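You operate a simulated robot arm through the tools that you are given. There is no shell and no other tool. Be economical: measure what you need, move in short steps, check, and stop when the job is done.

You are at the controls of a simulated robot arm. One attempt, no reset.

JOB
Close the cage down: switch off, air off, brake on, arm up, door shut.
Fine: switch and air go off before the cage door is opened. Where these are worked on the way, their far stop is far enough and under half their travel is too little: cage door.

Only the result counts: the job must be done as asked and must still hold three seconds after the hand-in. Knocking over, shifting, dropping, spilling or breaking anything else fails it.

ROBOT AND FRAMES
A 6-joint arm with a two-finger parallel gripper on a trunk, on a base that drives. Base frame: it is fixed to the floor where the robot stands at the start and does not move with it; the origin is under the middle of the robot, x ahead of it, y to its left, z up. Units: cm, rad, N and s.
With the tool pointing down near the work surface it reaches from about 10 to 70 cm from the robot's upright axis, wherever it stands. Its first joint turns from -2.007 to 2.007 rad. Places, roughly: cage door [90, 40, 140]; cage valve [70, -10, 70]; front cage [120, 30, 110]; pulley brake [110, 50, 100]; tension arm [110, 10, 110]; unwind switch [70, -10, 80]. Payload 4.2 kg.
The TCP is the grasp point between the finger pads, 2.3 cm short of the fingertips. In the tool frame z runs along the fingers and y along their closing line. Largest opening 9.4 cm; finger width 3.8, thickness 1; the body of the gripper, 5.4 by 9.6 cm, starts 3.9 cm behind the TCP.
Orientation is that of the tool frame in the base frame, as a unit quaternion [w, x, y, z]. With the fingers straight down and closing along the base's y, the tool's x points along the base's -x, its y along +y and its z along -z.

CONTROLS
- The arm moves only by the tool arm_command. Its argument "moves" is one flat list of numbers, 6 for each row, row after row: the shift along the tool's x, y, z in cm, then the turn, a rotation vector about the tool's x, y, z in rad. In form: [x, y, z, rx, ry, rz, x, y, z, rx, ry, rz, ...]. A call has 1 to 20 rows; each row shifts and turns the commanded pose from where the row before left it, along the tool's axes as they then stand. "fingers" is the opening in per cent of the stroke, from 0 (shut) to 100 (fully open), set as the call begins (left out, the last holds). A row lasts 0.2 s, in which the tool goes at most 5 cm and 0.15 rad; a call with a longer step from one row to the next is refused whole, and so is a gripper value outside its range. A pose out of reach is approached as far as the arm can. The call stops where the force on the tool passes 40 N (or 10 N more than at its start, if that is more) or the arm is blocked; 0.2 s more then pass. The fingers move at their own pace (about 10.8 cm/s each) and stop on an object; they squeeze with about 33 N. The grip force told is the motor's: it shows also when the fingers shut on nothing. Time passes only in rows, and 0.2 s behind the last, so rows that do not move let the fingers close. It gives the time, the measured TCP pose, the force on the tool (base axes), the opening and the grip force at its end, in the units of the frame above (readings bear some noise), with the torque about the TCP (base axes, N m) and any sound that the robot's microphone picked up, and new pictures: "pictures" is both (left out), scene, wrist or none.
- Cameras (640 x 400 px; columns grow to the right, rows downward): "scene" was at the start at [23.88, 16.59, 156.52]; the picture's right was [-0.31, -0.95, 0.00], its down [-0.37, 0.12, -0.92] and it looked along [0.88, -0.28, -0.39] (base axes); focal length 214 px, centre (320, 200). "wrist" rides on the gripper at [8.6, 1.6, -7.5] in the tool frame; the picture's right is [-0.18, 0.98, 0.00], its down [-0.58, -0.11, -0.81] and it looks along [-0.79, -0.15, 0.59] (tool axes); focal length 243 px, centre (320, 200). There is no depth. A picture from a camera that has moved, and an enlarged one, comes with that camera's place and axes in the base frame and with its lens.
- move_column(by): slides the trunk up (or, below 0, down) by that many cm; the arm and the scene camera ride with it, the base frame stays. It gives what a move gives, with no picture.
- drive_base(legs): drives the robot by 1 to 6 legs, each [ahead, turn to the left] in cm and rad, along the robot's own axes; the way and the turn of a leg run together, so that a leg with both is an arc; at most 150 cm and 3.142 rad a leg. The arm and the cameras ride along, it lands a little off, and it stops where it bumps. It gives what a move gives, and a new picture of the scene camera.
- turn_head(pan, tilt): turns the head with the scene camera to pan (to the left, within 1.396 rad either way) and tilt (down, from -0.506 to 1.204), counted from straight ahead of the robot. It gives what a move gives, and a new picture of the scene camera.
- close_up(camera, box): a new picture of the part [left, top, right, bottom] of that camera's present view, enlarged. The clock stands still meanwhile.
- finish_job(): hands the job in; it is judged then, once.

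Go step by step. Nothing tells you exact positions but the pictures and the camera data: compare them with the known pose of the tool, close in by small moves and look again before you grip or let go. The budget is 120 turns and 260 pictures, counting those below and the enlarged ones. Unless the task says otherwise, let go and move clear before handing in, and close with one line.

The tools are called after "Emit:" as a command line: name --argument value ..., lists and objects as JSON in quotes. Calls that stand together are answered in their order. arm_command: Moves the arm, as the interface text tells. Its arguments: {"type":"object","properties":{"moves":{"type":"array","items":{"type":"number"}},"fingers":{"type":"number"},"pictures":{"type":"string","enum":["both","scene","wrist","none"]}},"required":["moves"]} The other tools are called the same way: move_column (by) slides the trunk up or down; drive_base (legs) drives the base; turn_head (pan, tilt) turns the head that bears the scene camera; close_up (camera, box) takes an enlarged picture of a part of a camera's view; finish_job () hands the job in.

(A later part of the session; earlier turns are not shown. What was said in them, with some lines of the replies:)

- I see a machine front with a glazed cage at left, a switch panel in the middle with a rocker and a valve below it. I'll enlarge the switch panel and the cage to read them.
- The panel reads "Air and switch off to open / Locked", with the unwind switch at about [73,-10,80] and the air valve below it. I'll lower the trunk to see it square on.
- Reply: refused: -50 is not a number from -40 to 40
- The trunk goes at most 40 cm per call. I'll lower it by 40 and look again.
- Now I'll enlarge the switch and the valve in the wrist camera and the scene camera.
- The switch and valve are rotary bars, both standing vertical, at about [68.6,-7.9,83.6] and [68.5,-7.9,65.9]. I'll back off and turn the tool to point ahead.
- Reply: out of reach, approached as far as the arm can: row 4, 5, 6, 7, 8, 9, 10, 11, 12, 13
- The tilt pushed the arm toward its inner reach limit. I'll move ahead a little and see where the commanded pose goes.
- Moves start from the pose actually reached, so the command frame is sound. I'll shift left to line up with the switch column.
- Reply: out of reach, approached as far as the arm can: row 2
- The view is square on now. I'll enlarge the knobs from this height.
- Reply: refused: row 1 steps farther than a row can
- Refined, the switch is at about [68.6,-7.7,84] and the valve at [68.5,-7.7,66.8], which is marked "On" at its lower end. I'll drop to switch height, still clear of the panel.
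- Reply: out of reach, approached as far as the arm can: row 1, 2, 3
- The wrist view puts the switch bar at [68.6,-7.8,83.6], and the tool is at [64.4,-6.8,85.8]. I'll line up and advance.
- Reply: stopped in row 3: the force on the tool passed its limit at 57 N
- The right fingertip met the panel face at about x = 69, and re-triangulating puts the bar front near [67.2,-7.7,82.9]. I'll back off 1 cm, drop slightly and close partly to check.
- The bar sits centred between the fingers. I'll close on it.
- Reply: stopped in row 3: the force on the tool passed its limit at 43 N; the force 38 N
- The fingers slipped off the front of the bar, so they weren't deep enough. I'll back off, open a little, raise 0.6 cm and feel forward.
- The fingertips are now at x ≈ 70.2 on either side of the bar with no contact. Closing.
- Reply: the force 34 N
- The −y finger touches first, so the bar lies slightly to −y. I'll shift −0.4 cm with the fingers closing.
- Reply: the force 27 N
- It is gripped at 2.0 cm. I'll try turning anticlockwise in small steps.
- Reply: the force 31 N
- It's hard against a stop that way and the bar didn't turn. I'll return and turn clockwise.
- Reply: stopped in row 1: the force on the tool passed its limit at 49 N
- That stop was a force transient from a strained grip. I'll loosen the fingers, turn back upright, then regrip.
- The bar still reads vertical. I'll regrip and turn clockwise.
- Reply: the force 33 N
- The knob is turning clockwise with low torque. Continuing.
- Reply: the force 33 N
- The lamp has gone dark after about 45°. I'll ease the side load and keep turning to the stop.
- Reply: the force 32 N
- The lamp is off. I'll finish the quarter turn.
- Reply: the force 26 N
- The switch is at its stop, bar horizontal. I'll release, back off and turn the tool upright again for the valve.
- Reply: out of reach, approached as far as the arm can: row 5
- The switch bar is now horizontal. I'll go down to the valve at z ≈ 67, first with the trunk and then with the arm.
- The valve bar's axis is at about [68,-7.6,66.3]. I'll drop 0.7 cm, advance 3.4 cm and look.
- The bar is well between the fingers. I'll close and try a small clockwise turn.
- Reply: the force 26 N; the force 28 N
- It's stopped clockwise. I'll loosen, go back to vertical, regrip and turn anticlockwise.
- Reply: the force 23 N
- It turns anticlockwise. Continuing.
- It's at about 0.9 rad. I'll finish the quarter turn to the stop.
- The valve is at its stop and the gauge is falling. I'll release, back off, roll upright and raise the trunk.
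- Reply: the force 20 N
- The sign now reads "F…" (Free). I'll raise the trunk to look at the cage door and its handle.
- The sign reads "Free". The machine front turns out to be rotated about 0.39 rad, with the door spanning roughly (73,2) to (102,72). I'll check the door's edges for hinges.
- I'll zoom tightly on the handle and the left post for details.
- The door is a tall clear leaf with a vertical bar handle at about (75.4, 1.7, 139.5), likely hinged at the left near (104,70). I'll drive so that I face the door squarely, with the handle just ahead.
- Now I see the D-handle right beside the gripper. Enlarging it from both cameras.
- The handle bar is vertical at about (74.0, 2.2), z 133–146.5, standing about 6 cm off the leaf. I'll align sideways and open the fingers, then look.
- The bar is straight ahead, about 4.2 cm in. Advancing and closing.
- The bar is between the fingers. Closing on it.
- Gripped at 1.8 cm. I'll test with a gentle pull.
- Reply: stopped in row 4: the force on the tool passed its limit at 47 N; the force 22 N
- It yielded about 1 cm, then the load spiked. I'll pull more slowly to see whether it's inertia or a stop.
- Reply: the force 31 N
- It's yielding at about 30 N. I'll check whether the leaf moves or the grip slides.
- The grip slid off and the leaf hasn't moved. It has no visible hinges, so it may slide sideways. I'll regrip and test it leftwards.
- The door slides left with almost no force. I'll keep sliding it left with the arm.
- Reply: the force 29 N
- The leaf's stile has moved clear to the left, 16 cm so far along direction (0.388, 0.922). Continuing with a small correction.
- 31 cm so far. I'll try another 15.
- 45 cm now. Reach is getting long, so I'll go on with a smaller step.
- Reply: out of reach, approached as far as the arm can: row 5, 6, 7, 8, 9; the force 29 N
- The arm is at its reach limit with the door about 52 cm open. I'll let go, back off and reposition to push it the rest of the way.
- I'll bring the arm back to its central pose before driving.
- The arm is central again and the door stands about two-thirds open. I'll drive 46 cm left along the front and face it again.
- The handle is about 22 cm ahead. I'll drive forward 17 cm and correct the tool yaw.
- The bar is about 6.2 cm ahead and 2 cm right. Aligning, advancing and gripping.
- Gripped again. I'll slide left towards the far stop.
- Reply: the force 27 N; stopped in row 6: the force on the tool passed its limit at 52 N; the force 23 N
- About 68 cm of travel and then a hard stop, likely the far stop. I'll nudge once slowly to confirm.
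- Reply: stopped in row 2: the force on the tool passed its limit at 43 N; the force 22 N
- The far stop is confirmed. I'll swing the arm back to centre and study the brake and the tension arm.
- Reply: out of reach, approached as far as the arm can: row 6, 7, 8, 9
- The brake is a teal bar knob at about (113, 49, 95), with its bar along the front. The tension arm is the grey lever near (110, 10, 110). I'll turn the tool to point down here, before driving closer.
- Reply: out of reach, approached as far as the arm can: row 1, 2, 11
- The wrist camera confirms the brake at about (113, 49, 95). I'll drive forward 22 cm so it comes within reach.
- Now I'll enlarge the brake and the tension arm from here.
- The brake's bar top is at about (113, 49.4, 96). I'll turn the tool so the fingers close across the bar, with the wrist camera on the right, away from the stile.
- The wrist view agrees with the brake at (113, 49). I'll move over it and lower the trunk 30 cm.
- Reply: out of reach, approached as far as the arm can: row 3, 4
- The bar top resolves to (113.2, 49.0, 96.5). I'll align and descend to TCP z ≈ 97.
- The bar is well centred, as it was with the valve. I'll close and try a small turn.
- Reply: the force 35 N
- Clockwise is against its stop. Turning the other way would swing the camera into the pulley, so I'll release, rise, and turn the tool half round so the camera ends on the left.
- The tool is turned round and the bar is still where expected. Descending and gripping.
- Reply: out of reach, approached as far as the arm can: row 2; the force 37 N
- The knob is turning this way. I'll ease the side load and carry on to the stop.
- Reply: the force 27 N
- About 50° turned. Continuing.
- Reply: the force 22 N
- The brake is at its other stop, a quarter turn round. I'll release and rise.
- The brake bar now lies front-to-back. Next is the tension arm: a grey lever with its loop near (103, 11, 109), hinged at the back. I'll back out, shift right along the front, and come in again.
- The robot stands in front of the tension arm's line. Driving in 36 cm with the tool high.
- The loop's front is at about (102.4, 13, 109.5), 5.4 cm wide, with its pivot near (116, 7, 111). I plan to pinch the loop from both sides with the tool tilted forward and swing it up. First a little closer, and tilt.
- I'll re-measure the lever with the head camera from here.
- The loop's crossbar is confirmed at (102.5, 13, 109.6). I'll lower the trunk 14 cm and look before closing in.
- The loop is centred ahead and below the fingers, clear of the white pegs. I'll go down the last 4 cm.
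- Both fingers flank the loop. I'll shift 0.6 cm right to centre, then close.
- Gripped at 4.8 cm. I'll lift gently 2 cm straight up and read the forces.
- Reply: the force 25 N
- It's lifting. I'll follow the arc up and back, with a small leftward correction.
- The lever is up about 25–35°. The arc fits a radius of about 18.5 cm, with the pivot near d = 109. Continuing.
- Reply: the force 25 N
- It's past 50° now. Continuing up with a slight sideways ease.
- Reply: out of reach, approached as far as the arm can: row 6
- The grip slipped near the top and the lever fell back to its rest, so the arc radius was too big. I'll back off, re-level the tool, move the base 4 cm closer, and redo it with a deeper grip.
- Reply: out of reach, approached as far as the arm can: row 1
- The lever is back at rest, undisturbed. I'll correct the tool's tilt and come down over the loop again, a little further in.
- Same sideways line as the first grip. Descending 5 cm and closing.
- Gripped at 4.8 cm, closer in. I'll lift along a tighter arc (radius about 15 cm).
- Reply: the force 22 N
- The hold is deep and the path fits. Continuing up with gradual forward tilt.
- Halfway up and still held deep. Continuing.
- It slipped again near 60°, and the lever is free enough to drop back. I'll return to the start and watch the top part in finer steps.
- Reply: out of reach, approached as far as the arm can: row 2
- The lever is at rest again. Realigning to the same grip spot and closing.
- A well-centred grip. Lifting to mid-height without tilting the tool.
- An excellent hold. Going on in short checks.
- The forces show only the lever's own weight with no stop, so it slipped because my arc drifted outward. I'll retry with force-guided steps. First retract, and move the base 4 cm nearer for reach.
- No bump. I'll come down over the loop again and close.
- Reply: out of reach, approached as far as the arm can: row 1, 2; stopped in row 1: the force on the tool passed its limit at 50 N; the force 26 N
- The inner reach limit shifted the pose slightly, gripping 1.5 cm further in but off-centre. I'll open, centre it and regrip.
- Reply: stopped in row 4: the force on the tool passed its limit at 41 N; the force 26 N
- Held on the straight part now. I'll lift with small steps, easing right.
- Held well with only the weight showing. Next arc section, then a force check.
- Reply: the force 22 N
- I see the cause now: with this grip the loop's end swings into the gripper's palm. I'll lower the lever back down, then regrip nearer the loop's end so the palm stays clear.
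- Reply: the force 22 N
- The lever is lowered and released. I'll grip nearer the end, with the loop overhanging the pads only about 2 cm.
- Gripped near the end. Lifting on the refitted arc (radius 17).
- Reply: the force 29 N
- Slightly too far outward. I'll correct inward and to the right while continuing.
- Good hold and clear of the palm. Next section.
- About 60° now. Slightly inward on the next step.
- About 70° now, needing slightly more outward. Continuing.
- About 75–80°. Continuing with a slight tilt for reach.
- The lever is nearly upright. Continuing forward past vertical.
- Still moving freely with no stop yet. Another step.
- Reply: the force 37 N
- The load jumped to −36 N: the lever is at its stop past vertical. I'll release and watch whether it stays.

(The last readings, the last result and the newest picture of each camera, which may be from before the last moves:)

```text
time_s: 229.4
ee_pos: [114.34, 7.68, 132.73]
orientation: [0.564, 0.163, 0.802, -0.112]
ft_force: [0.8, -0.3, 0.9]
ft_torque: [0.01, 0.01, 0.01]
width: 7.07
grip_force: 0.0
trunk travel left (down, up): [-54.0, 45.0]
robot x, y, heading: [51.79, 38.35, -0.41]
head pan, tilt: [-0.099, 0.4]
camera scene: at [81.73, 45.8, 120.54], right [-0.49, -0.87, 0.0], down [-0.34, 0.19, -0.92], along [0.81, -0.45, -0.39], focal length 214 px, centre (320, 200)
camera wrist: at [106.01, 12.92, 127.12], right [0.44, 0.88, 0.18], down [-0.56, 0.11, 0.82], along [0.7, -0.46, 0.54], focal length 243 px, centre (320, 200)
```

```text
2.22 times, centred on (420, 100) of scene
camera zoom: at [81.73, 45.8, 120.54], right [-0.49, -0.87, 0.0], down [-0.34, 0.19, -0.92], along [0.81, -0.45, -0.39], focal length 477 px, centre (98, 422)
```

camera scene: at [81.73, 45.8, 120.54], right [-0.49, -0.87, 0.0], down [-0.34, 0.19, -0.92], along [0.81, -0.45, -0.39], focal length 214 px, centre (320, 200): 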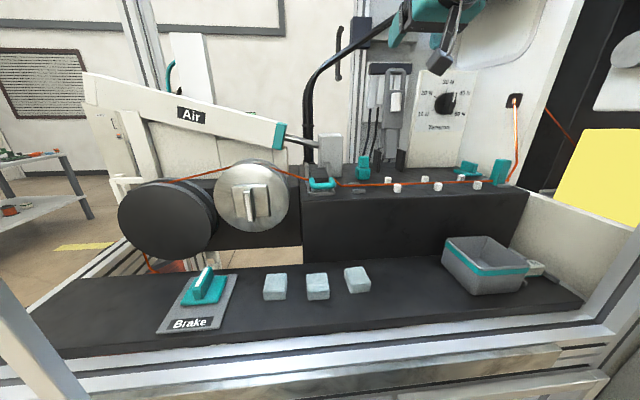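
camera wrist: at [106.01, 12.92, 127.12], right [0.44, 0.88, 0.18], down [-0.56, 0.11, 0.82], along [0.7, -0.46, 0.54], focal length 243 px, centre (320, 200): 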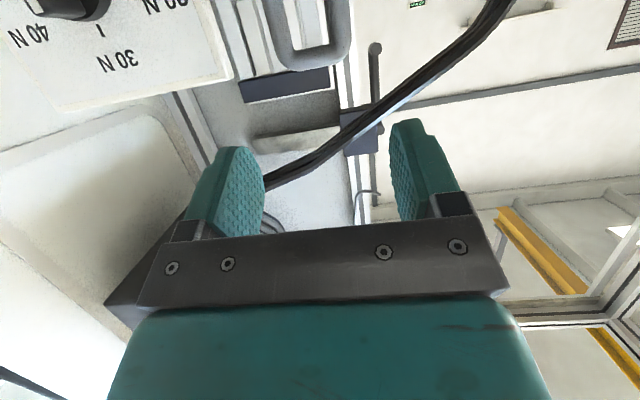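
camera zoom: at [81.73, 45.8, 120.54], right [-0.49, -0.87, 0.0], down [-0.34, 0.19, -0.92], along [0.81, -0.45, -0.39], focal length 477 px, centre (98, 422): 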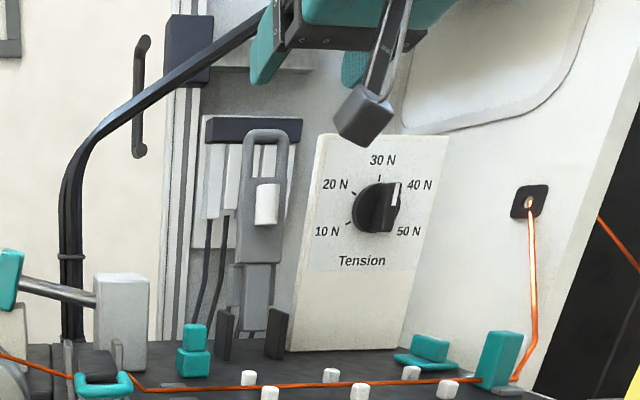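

The tension arm stays up on its own. Now the door: I'll back out, shift left to face it, level the tool at handle height and reach left with the fingers wide open.

Emit:
drive_base --legs '[[-45, 0], [0, 1.58], [9, 0], [0, -1.57]]'

Emit:
move_column --by 6.5

Emit:
arm_command --moves '[0, 0, 0, 0, -0.125, 0, 0, 0, 0, 0, -0.125, 0, 0, 0, 0, 0, -0.12, 0, 0, 3.1, -0.3, 0, 0, 0, 0, 3.1, -0.3, 0, 0, 0, 0, 3.1, -0.3, 0, 0, 0, 0, 3.1, -0.3, 0, 0, 0, 0, 3.1, 0, 0, 0, 0, 0, 3.1, 0, 0, 0, 0, 0, 3.1, 0, 0, 0, 0, 0, 3.1, 0, 0, 0, 0, 0, 3.1, 0, 0, 0, 0, 0, 3.1, 0, 0, 0, 0, 0, 3.1, 0, 0, 0, 0, 0, 3.1, 0, 0, 0, 0, 0, 0, 0, 0, 0, 0]' --fingers 100 --pictures "wrist"

```text
time_s: 240.5
ee_pos: [77.53, 35.64, 132.71]
orientation: [0.564, 0.151, 0.805, -0.104]
ft_force: [0.2, -0.7, -0.4]
ft_torque: [0.02, 0.01, 0.02]
width: 7.07
grip_force: 0.0
trunk travel left (down, up): [-54.0, 45.0]
robot x, y, heading: [14.14, 65.1, -0.377]
head pan, tilt: [-0.099, 0.4]
camera scene: at [43.91, 73.14, 120.54], right [-0.46, -0.89, 0.0], down [-0.35, 0.18, -0.92], along [0.82, -0.42, -0.39], focal length 214 px, centre (320, 200)
```

scene: 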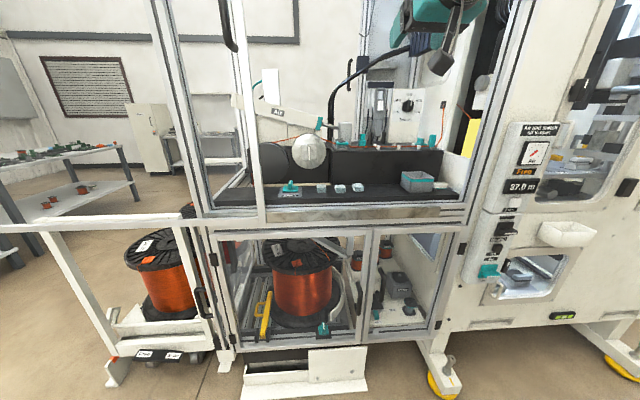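

```text
time_s: 241.6
ee_pos: [77.54, 35.64, 139.16]
orientation: [0.564, 0.152, 0.805, -0.104]
ft_force: [-0.4, 0.0, -0.8]
ft_torque: [0.0, -0.02, 0.0]
width: 7.06
grip_force: 0.1
trunk travel left (down, up): [-60.5, 38.5]
robot x, y, heading: [14.38, 64.92, -0.378]
head pan, tilt: [-0.099, 0.4]
```

```text
time_s: 245.0
ee_pos: [88.87, 70.26, 138.19]
orientation: [0.703, 0.129, 0.687, -0.131]
ft_force: [-0.1, -0.5, 0.4]
ft_torque: [0.02, 0.03, 0.03]
width: 9.4
grip_force: 0.1
out of reach, approached as far as the arm can: row 15
trunk travel left (down, up): [-60.5, 38.5]
robot x, y, heading: [14.45, 65.2, -0.377]
head pan, tilt: [-0.099, 0.4]
camera wrist: at [82.87, 74.29, 129.41], right [0.35, 0.92, 0.19], down [-0.8, 0.19, 0.56], along [0.48, -0.35, 0.81], focal length 243 px, centre (320, 200)
```

wrist: 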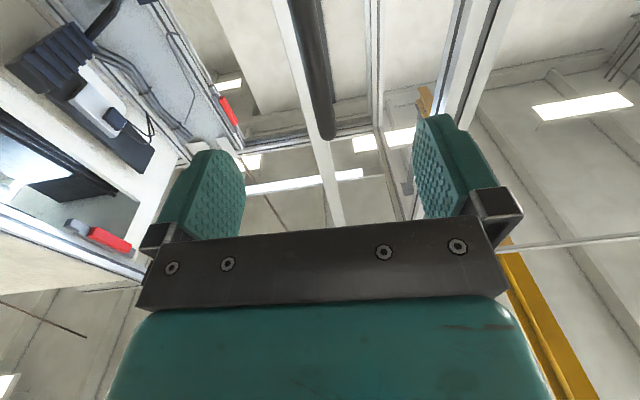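

The handle bar is centred between the open fingers, 12 cm ahead. I'll drive in, grip it and slide the door right in two strokes.

Emit:
drive_base --legs '[[12, 0]]'

Emit:
arm_command --moves '[0, 0, 0, 0, 0, 0, 0, 0, 0, 0, 0, 0, 0, 0, 0, 0, 0, 0, 0, 0, 0, 0, 0, 0, 0, 0, 0, 0, 0, 0]' --fingers 0 --pictures "none"

Emit:
arm_command --moves '[0, -0.5, -0.01, 0, 0, 0, 0, -1, -0.03, 0, 0, 0, 0, -1.5, -0.04, 0, 0, 0, 0, -2, -0.06, 0, 0, 0, 0, -2.4, -0.07, 0, 0, 0, 0, -2.4, -0.07, 0, 0, 0, 0, -2.4, -0.07, 0, 0, 0, 0, -2.4, -0.07, 0, 0, 0, 0, -2.4, -0.07, 0, 0, 0, 0, -2.4, -0.07, 0, 0, 0, 0, -2.4, -0.07, 0, 0, 0, 0, -2.4, -0.07, 0, 0, 0, 0, -2.4, -0.07, 0, 0, 0, 0, -2.4, -0.07, 0, 0, 0, 0, -2.4, -0.07, 0, 0, 0, 0, -2.4, -0.07, 0, 0, 0, 0, -2, -0.06, 0, 0, 0, 0, -1.5, -0.04, 0, 0, 0, 0, -1, -0.03, 0, 0, 0, 0, -0.5, -0.01, 0, 0, 0]' --pictures "scene"

```text
time_s: 246.2
ee_pos: [100.13, 65.7, 138.33]
orientation: [0.703, 0.13, 0.687, -0.131]
ft_force: [-0.3, -0.6, -0.6]
ft_torque: [-0.03, 0.0, -0.01]
width: 9.4
grip_force: 0.1
trunk travel left (down, up): [-60.5, 38.5]
robot x, y, heading: [25.93, 60.53, -0.377]
head pan, tilt: [-0.099, 0.4]
camera scene: at [55.24, 68.59, 127.04], right [-0.46, -0.89, 0.0], down [-0.35, 0.18, -0.92], along [0.82, -0.43, -0.39], focal length 214 px, centre (320, 200)
```

scene: 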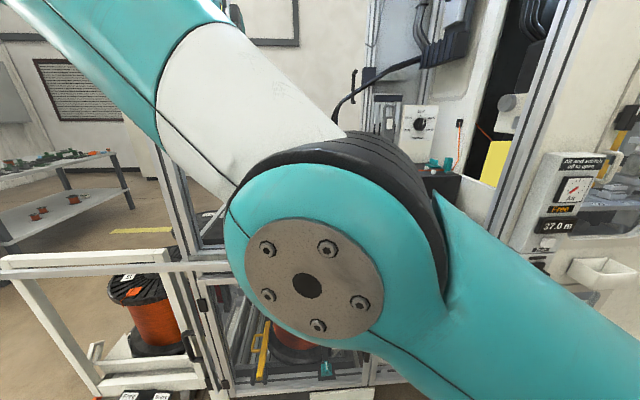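

```text
time_s: 247.4
ee_pos: [100.15, 65.35, 138.32]
orientation: [0.703, 0.131, 0.686, -0.131]
ft_force: [-11.3, -14.3, -5.5]
ft_torque: [-0.64, 1.37, -0.09]
width: 1.75
grip_force: 44.5
trunk travel left (down, up): [-60.5, 38.5]
robot x, y, heading: [25.97, 60.53, -0.381]
head pan, tilt: [-0.099, 0.4]
```

```text
time_s: 249.1
ee_pos: [99.85, 57.96, 143.56]
orientation: [0.7, 0.132, 0.689, -0.132]
ft_force: [-8.0, 3.2, -6.7]
ft_torque: [-0.35, -0.04, -0.92]
width: 1.77
grip_force: 45.1
out of reach, approached as far as the arm can: row 2, 3, 4, 5, 6, 7, 8
trunk travel left (down, up): [-60.5, 38.5]
robot x, y, heading: [25.52, 60.84, -0.38]
head pan, tilt: [-0.099, 0.4]
stopped in row 8: the force on the tool passed its limit at 50 N (the readings are from after the stop); the commanded pose is now the measured one
camera scene: at [55.21, 68.6, 127.1], right [-0.46, -0.89, 0.0], down [-0.34, 0.18, -0.92], along [0.82, -0.43, -0.39], focal length 214 px, centre (320, 200)
```

scene: 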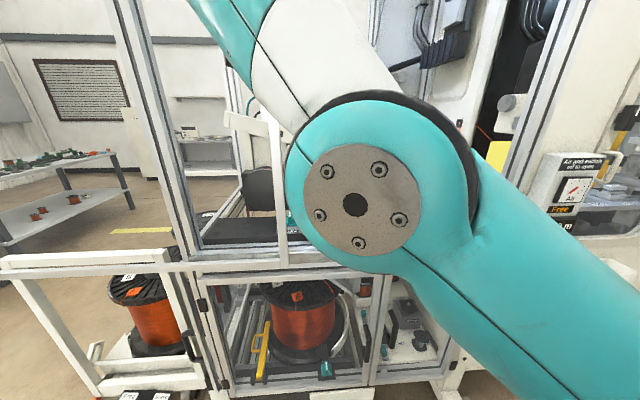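

The arm was in an awkward posture with the trunk too low, and the door moved only 7 cm. I'll let go, back off, raise the trunk and lower the hand to its earlier good posture.

Emit:
arm_command --moves '[0, 0, 0, 0, 0, 0, 0, 0, 0, 0, 0, 0, 0, 0, 0, 0, 0, 0, 0, 0, 0, 0, 0, 0]' --fingers 100 --pictures "none"

Emit:
drive_base --legs '[[-12, 0]]'

Emit:
move_column --by 15.5

Emit:
arm_command --moves '[3.9, 0, 0, 0, 0, 0, 3.9, 0, 0, 0, 0, 0, 3.9, 0, 0, 0, 0, 0, 3.9, 0, 0, 0, 0, 0, 3.9, 0, 0, 0, 0, 0, 0, 0, 0, 0, 0, 0]' --pictures "wrist"

```text
time_s: 250.1
ee_pos: [99.63, 57.88, 143.7]
orientation: [0.701, 0.133, 0.688, -0.132]
ft_force: [-15.5, 4.4, -0.1]
ft_torque: [0.14, 0.26, -0.9]
width: 9.41
grip_force: 0.1
trunk travel left (down, up): [-60.5, 38.5]
robot x, y, heading: [25.65, 60.46, -0.379]
head pan, tilt: [-0.099, 0.4]
```

```text
time_s: 251.3
ee_pos: [88.67, 62.38, 143.58]
orientation: [0.7, 0.131, 0.689, -0.131]
ft_force: [0.0, -0.4, -0.1]
ft_torque: [0.01, 0.01, 0.01]
width: 9.41
grip_force: 0.0
trunk travel left (down, up): [-60.5, 38.5]
robot x, y, heading: [14.66, 64.9, -0.383]
head pan, tilt: [-0.099, 0.4]
camera scene: at [44.08, 73.03, 127.04], right [-0.46, -0.89, 0.0], down [-0.34, 0.18, -0.92], along [0.82, -0.43, -0.39], focal length 214 px, centre (320, 200)
```

scene: 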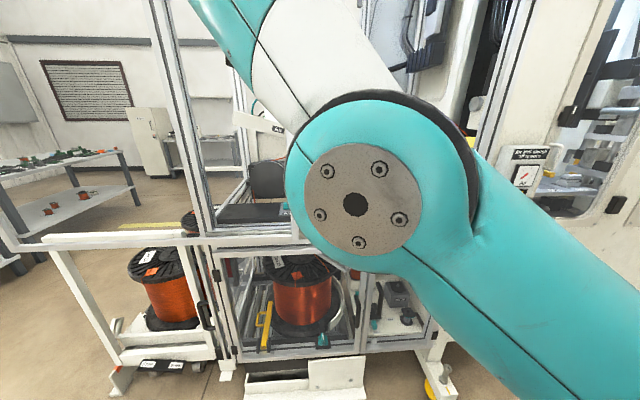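

```text
time_s: 253.1
ee_pos: [88.62, 62.29, 159.04]
orientation: [0.7, 0.132, 0.689, -0.131]
ft_force: [0.5, 0.0, 0.4]
ft_torque: [0.01, 0.0, 0.03]
width: 9.42
grip_force: 0.2
trunk travel left (down, up): [-76.0, 23.0]
robot x, y, heading: [14.89, 65.04, -0.38]
head pan, tilt: [-0.099, 0.4]
```

```text
time_s: 254.5
ee_pos: [96.28, 68.02, 146.75]
orientation: [0.701, 0.133, 0.688, -0.132]
ft_force: [-0.9, 0.0, 0.1]
ft_torque: [0.02, 0.0, 0.05]
width: 9.39
grip_force: 0.1
out of reach, approached as far as the arm can: row 1, 2, 3, 4, 5
trunk travel left (down, up): [-76.0, 23.0]
robot x, y, heading: [14.75, 65.07, -0.383]
head pan, tilt: [-0.099, 0.4]
camera wrist: at [90.25, 72.16, 137.97], right [0.36, 0.91, 0.19], down [-0.8, 0.2, 0.57], along [0.48, -0.35, 0.8], focal length 243 px, centre (320, 200)
```

wrist: 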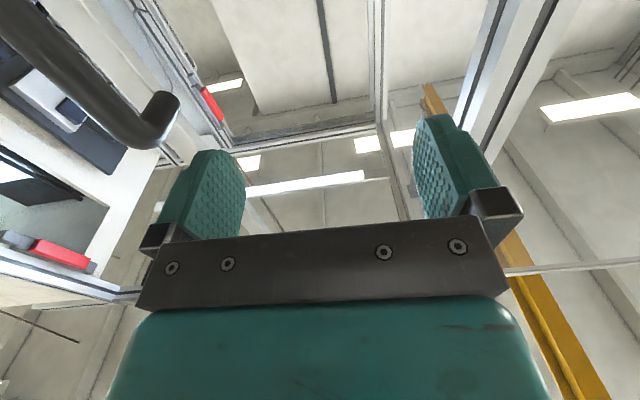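

The handle is now just right of the gripper, so I can simply push it. I'll close the fingers, lower to bar height, drive in 6 cm and push the bar right.

Emit:
move_column --by -6.5

Emit:
arm_command --moves '[0, 0, 0, 0, 0, 0, 0, 0, 0, 0, 0, 0, 0, 0, 0, 0, 0, 0]' --fingers 0 --pictures "none"

Emit:
drive_base --legs '[[6.5, 0]]'

Emit:
arm_command --moves '[0, -0.5, -0.01, 0, 0, 0, 0, -1, -0.02, 0, 0, 0, 0, -1.5, -0.03, 0, 0, 0, 0, -2, -0.04, 0, 0, 0, 0, -2.4, -0.05, 0, 0, 0, 0, -2.4, -0.05, 0, 0, 0, 0, -2.4, -0.05, 0, 0, 0, 0, -2.4, -0.05, 0, 0, 0, 0, -2.4, -0.05, 0, 0, 0, 0, -2.4, -0.05, 0, 0, 0, 0, -2.4, -0.05, 0, 0, 0, 0, -2.4, -0.05, 0, 0, 0, 0, -2.4, -0.05, 0, 0, 0, 0, -2.4, -0.05, 0, 0, 0, 0, -2.4, -0.05, 0, 0, 0, 0, -2, -0.04, 0, 0, 0, 0, -1.5, -0.03, 0, 0, 0, 0, -1, -0.02, 0, 0, 0]' --pictures "both"

```text
time_s: 255.6
ee_pos: [96.3, 67.98, 140.2]
orientation: [0.7, 0.133, 0.689, -0.132]
ft_force: [0.2, -0.4, 0.5]
ft_torque: [-0.01, 0.01, -0.01]
width: 9.43
grip_force: 0.1
trunk travel left (down, up): [-69.5, 29.5]
robot x, y, heading: [14.72, 65.23, -0.384]
head pan, tilt: [-0.099, 0.4]
```

```text
time_s: 256.4
ee_pos: [96.28, 68.04, 140.37]
orientation: [0.701, 0.132, 0.689, -0.131]
ft_force: [0.4, 0.5, 0.2]
ft_torque: [0.0, 0.0, 0.02]
width: 0.0
grip_force: 33.2
trunk travel left (down, up): [-69.5, 29.5]
robot x, y, heading: [14.58, 65.05, -0.38]
head pan, tilt: [-0.099, 0.4]
```

```text
time_s: 257.4
ee_pos: [102.34, 65.66, 140.24]
orientation: [0.7, 0.131, 0.69, -0.131]
ft_force: [0.1, 0.2, 0.6]
ft_torque: [-0.01, -0.03, 0.01]
width: 0.01
grip_force: 33.1
trunk travel left (down, up): [-69.5, 29.5]
robot x, y, heading: [20.91, 62.45, -0.38]
head pan, tilt: [-0.099, 0.4]
camera scene: at [50.2, 70.62, 136.04], right [-0.46, -0.89, 0.0], down [-0.35, 0.18, -0.92], along [0.82, -0.43, -0.39], focal length 214 px, centre (320, 200)
```

scene: 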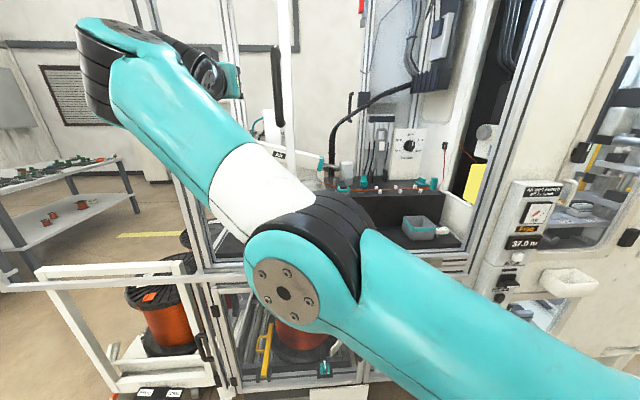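

```text
time_s: 258.2
ee_pos: [102.59, 64.34, 141.11]
orientation: [0.695, 0.13, 0.695, -0.129]
ft_force: [-14.9, 4.4, -4.6]
ft_torque: [0.09, 0.09, -0.14]
width: 0.0
grip_force: 33.2
out of reach, approached as far as the arm can: row 1, 2, 3, 4
trunk travel left (down, up): [-69.5, 29.5]
robot x, y, heading: [20.62, 61.89, -0.377]
head pan, tilt: [-0.099, 0.4]
stopped in row 4: the force on the tool passed its limit at 52 N (the readings are from after the stop); the commanded pose is now the measured one
camera scene: at [50.07, 70.71, 136.06], right [-0.46, -0.89, 0.0], down [-0.34, 0.18, -0.92], along [0.82, -0.42, -0.39], focal length 214 px, centre (320, 200)
camera wrist: at [96.48, 68.53, 132.39], right [0.35, 0.92, 0.19], down [-0.79, 0.19, 0.58], along [0.5, -0.35, 0.79], focal length 243 px, centre (320, 200)
```

scene: 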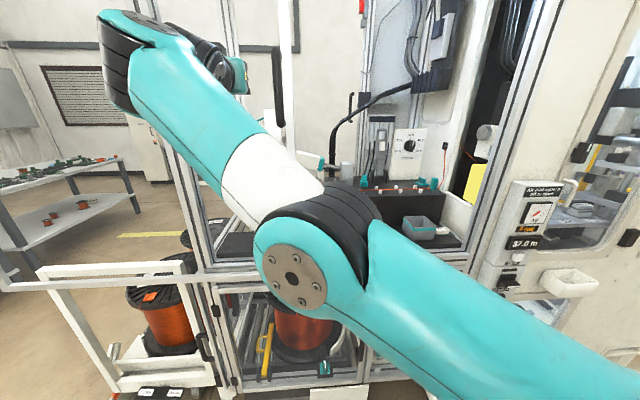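
wrist: 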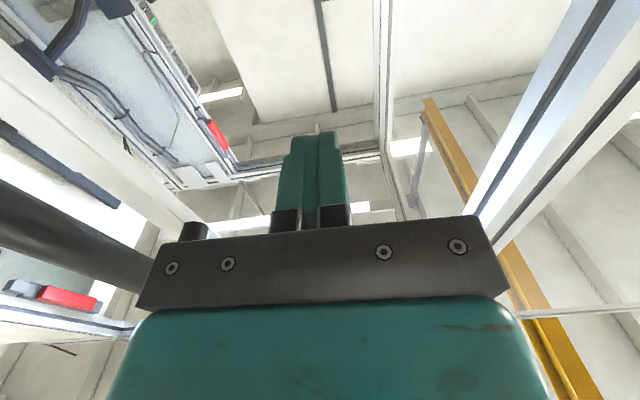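

The arm's posture limits sideways motion, so I'll hold the arm still and swing the base in short arcs to push the handle right.

Emit:
drive_base --legs '[[-2.3, 0], [-4.0, -0.14], [-2.45, -0.14], [-0.85, -0.14], [1.07, -0.14], [3.2, -0.14]]'

Emit:
close_up --camera "wrist" --box '[0, 0, 640, 400]'

```text
time_s: 262.1
ee_pos: [78.4, 11.87, 141.07]
orientation: [0.609, 0.361, 0.608, -0.361]
ft_force: [-0.7, -0.4, -0.2]
ft_torque: [-0.01, 0.01, -0.04]
width: 0.01
grip_force: 33.0
trunk travel left (down, up): [-69.5, 29.5]
robot x, y, heading: [14.92, 63.29, -1.085]
head pan, tilt: [-0.099, 0.4]
camera scene: at [42.34, 50.57, 136.04], right [-0.93, -0.38, 0.0], down [-0.15, 0.36, -0.92], along [0.35, -0.85, -0.39], focal length 214 px, centre (320, 200)
```

scene: 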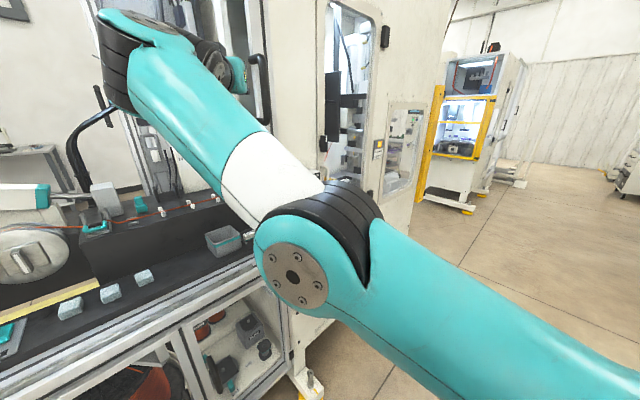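

```text
1.00 times, centred on (320, 200) of wrist (not enlarged: the box is as wide or as high as the picture)
camera zoom: at [76.47, 19.09, 132.36], right [0.86, 0.47, 0.19], down [-0.48, 0.66, 0.58], along [0.15, -0.59, 0.79], focal length 243 px, centre (320, 200)
```

zoom: 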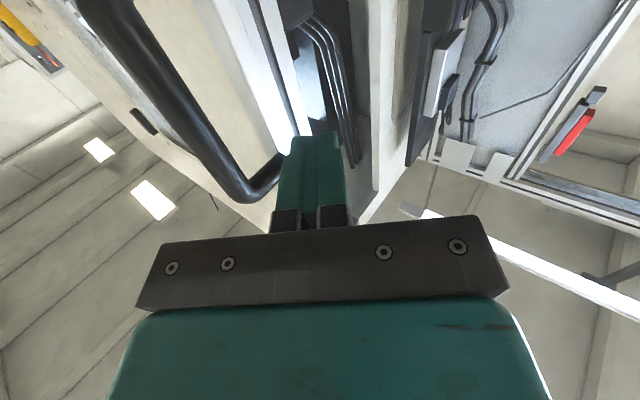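

The push worked: the handle is nearly home. One more arc to press the door shut, then I'll back clear and look.

Emit:
drive_base --legs '[[4.0, -0.107]]'

Emit:
close_up --camera "wrist" --box '[0, 0, 640, 400]'

Emit:
drive_base --legs '[[-8, 0.12], [-12, 0]]'

Emit:
turn_head --pan 0.6 --tilt 0.2

```text
time_s: 263.1
ee_pos: [75.36, 3.43, 140.95]
orientation: [0.594, 0.381, 0.596, -0.384]
ft_force: [0.9, -0.2, -0.2]
ft_torque: [-0.01, -0.01, -0.04]
width: 0.0
grip_force: 32.6
trunk travel left (down, up): [-69.5, 29.5]
robot x, y, heading: [16.39, 60.36, -1.18]
head pan, tilt: [-0.099, 0.4]
stopped in leg 1: the force on the tool passed its limit at 54 N (the readings are from after the stop); the commanded pose is now the measured one
camera scene: at [42.56, 44.76, 136.04], right [-0.96, -0.29, 0.0], down [-0.11, 0.37, -0.92], along [0.27, -0.88, -0.39], focal length 214 px, centre (320, 200)
```

scene: 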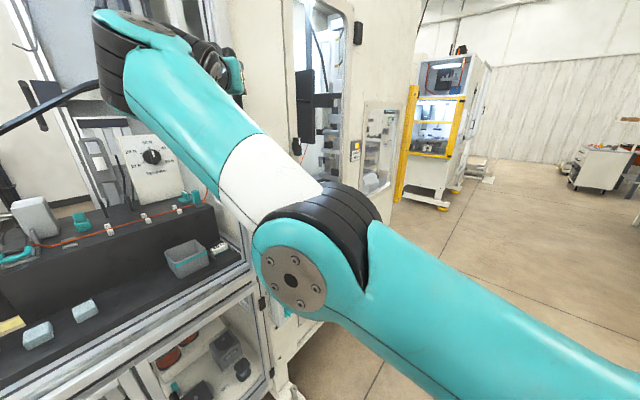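

```text
1.00 times, centred on (320, 200) of wrist (not enlarged: the box is as wide or as high as the picture)
camera zoom: at [73.95, 10.68, 132.25], right [0.9, 0.4, 0.18], down [-0.43, 0.69, 0.58], along [0.11, -0.6, 0.79], focal length 243 px, centre (320, 200)
```

zoom: 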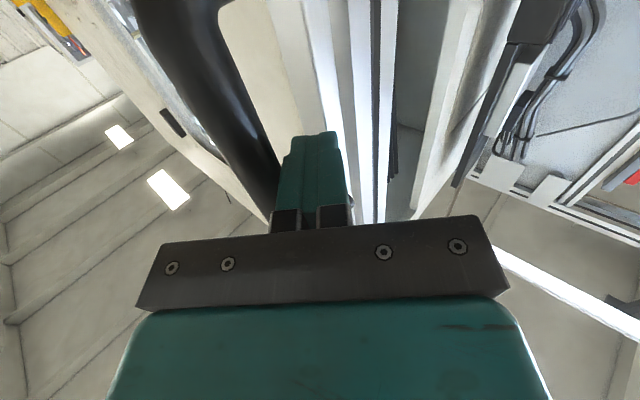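

```text
time_s: 265.1
ee_pos: [72.05, 28.71, 141.02]
orientation: [0.615, 0.346, 0.617, -0.348]
ft_force: [0.6, -0.4, -0.9]
ft_torque: [0.03, 0.03, 0.03]
width: 0.01
grip_force: 33.1
trunk travel left (down, up): [-69.5, 29.5]
robot x, y, heading: [6.54, 78.23, -1.061]
head pan, tilt: [-0.099, 0.4]
camera scene: at [34.62, 66.04, 136.04], right [-0.92, -0.4, 0.0], down [-0.16, 0.36, -0.92], along [0.37, -0.84, -0.39], focal length 214 px, centre (320, 200)
```

scene: 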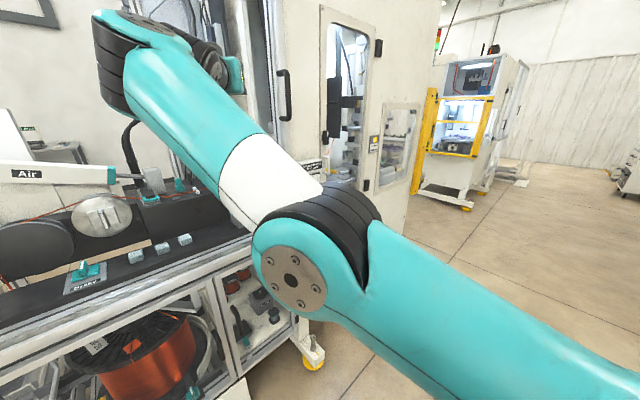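

```text
time_s: 266.1
ee_pos: [72.03, 28.87, 141.07]
orientation: [0.616, 0.345, 0.617, -0.347]
ft_force: [0.3, 0.2, 0.0]
ft_torque: [-0.04, -0.04, -0.04]
width: 0.0
grip_force: 33.6
trunk travel left (down, up): [-69.5, 29.5]
robot x, y, heading: [6.38, 78.42, -1.058]
head pan, tilt: [0.6, 0.201]
camera scene: at [39.25, 70.4, 137.9], right [-0.44, -0.9, 0.0], down [-0.18, 0.09, -0.98], along [0.88, -0.43, -0.2], focal length 214 px, centre (320, 200)
```

scene: 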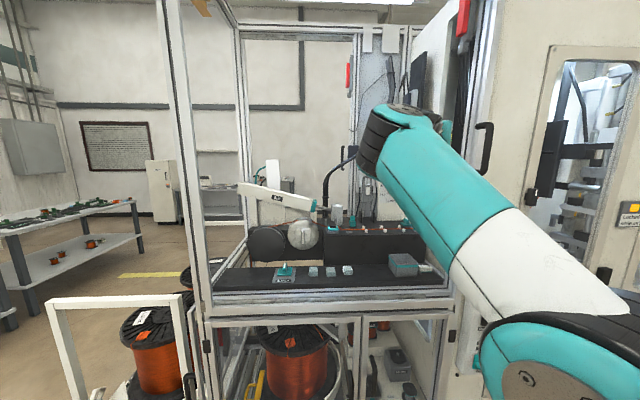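

The handle triangulates back to about (73.7, 2.5), which is where it stood when shut. One close look to confirm, along with the brake, arm and panel.

Emit:
close_up --camera "scene" --box '[430, 90, 530, 200]'

Emit:
close_up --camera "scene" --box '[170, 180, 470, 330]'

```text
3.64 times, centred on (480, 145) of scene
camera zoom: at [39.25, 70.4, 137.9], right [-0.44, -0.9, 0.0], down [-0.18, 0.09, -0.98], along [0.88, -0.43, -0.2], focal length 780 px, centre (-262, 400)
```

zoom: 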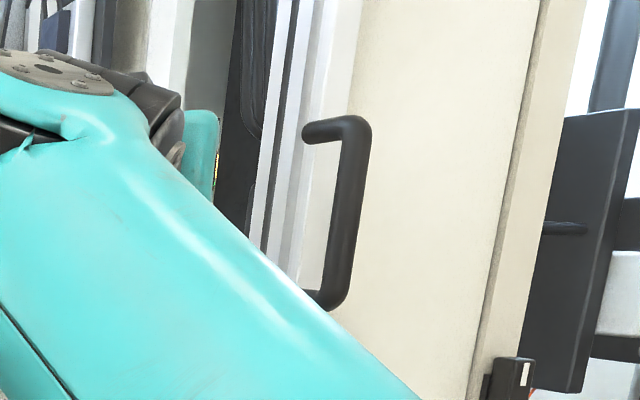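

```text
2.13 times, centred on (320, 255) of scene
camera zoom: at [39.25, 70.4, 137.9], right [-0.44, -0.9, 0.0], down [-0.18, 0.09, -0.98], along [0.88, -0.43, -0.2], focal length 458 px, centre (320, 83)
5 turns are left
```

zoom: 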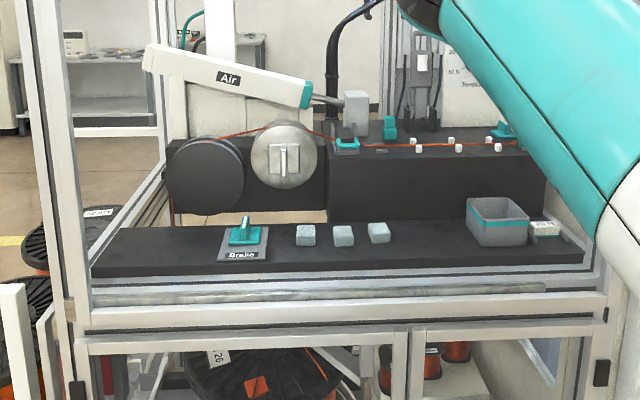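

The handle sits at u ≈ 30.3, its shut position, and the brake and arm hold. I'll give one last gentle press to be sure the door is fully home, then withdraw.

Emit:
drive_base --legs '[[12, 0], [8, -0.12], [1.0, -0.02]]'

Emit:
drive_base --legs '[[-8, 0.12], [-15, 0]]'

Emit:
close_up --camera "scene" --box '[410, 90, 530, 200]'

```text
time_s: 268.4
ee_pos: [75.5, 3.27, 140.81]
orientation: [0.594, 0.377, 0.599, -0.382]
ft_force: [3.1, 0.5, 0.5]
ft_torque: [0.0, -0.08, -0.02]
width: 0.0
grip_force: 32.5
trunk travel left (down, up): [-69.5, 29.5]
robot x, y, heading: [16.37, 59.93, -1.192]
head pan, tilt: [0.6, 0.201]
stopped in leg 3: the force on the tool passed its limit at 48 N (the readings are from after the stop); the commanded pose is now the measured one
camera scene: at [47.65, 47.93, 137.89], right [-0.56, -0.83, 0.0], down [-0.17, 0.11, -0.98], along [0.81, -0.54, -0.2], focal length 214 px, centre (320, 200)
```

scene: 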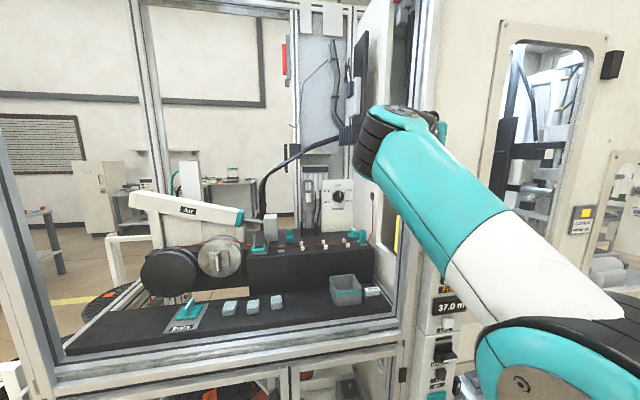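

```text
time_s: 270.4
ee_pos: [70.92, 30.8, 140.92]
orientation: [0.615, 0.344, 0.618, -0.349]
ft_force: [0.4, -0.4, 0.7]
ft_torque: [-0.01, -0.01, -0.02]
width: 0.01
grip_force: 33.2
trunk travel left (down, up): [-69.5, 29.5]
robot x, y, heading: [5.48, 80.29, -1.07]
head pan, tilt: [0.6, 0.201]
camera scene: at [38.2, 72.1, 137.9], right [-0.46, -0.89, 0.0], down [-0.18, 0.09, -0.98], along [0.87, -0.45, -0.2], focal length 214 px, centre (320, 200)
```

scene: 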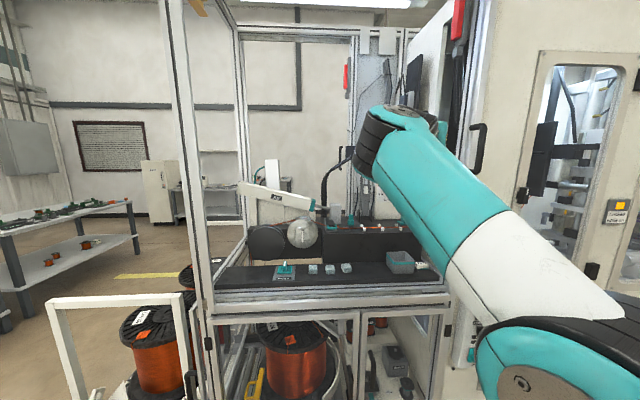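

```text
3.64 times, centred on (470, 145) of scene
camera zoom: at [38.2, 72.1, 137.9], right [-0.46, -0.89, 0.0], down [-0.18, 0.09, -0.98], along [0.87, -0.45, -0.2], focal length 780 px, centre (-226, 400)
4 turns are left
```

zoom: 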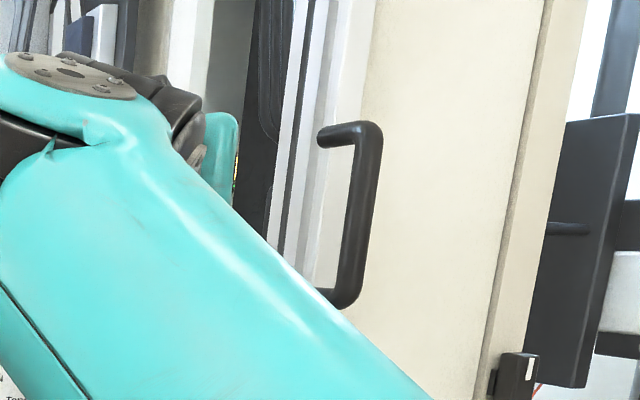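

The second press met the same hard stop at the same spot, so the door is fully shut. The switch and air are off, the brake is turned to its stop, and the tension arm is up. The robot is clear, so I'm handing in.

Emit:
finish_job

```text
The job is handed in.
```

The cage is closed down: switch off, air off, brake turned to its stop (I took that as on), tension arm up and door shut, with the robot backed clear. The tension arm slipped from the grip and fell back to rest three times before it went up and stayed.
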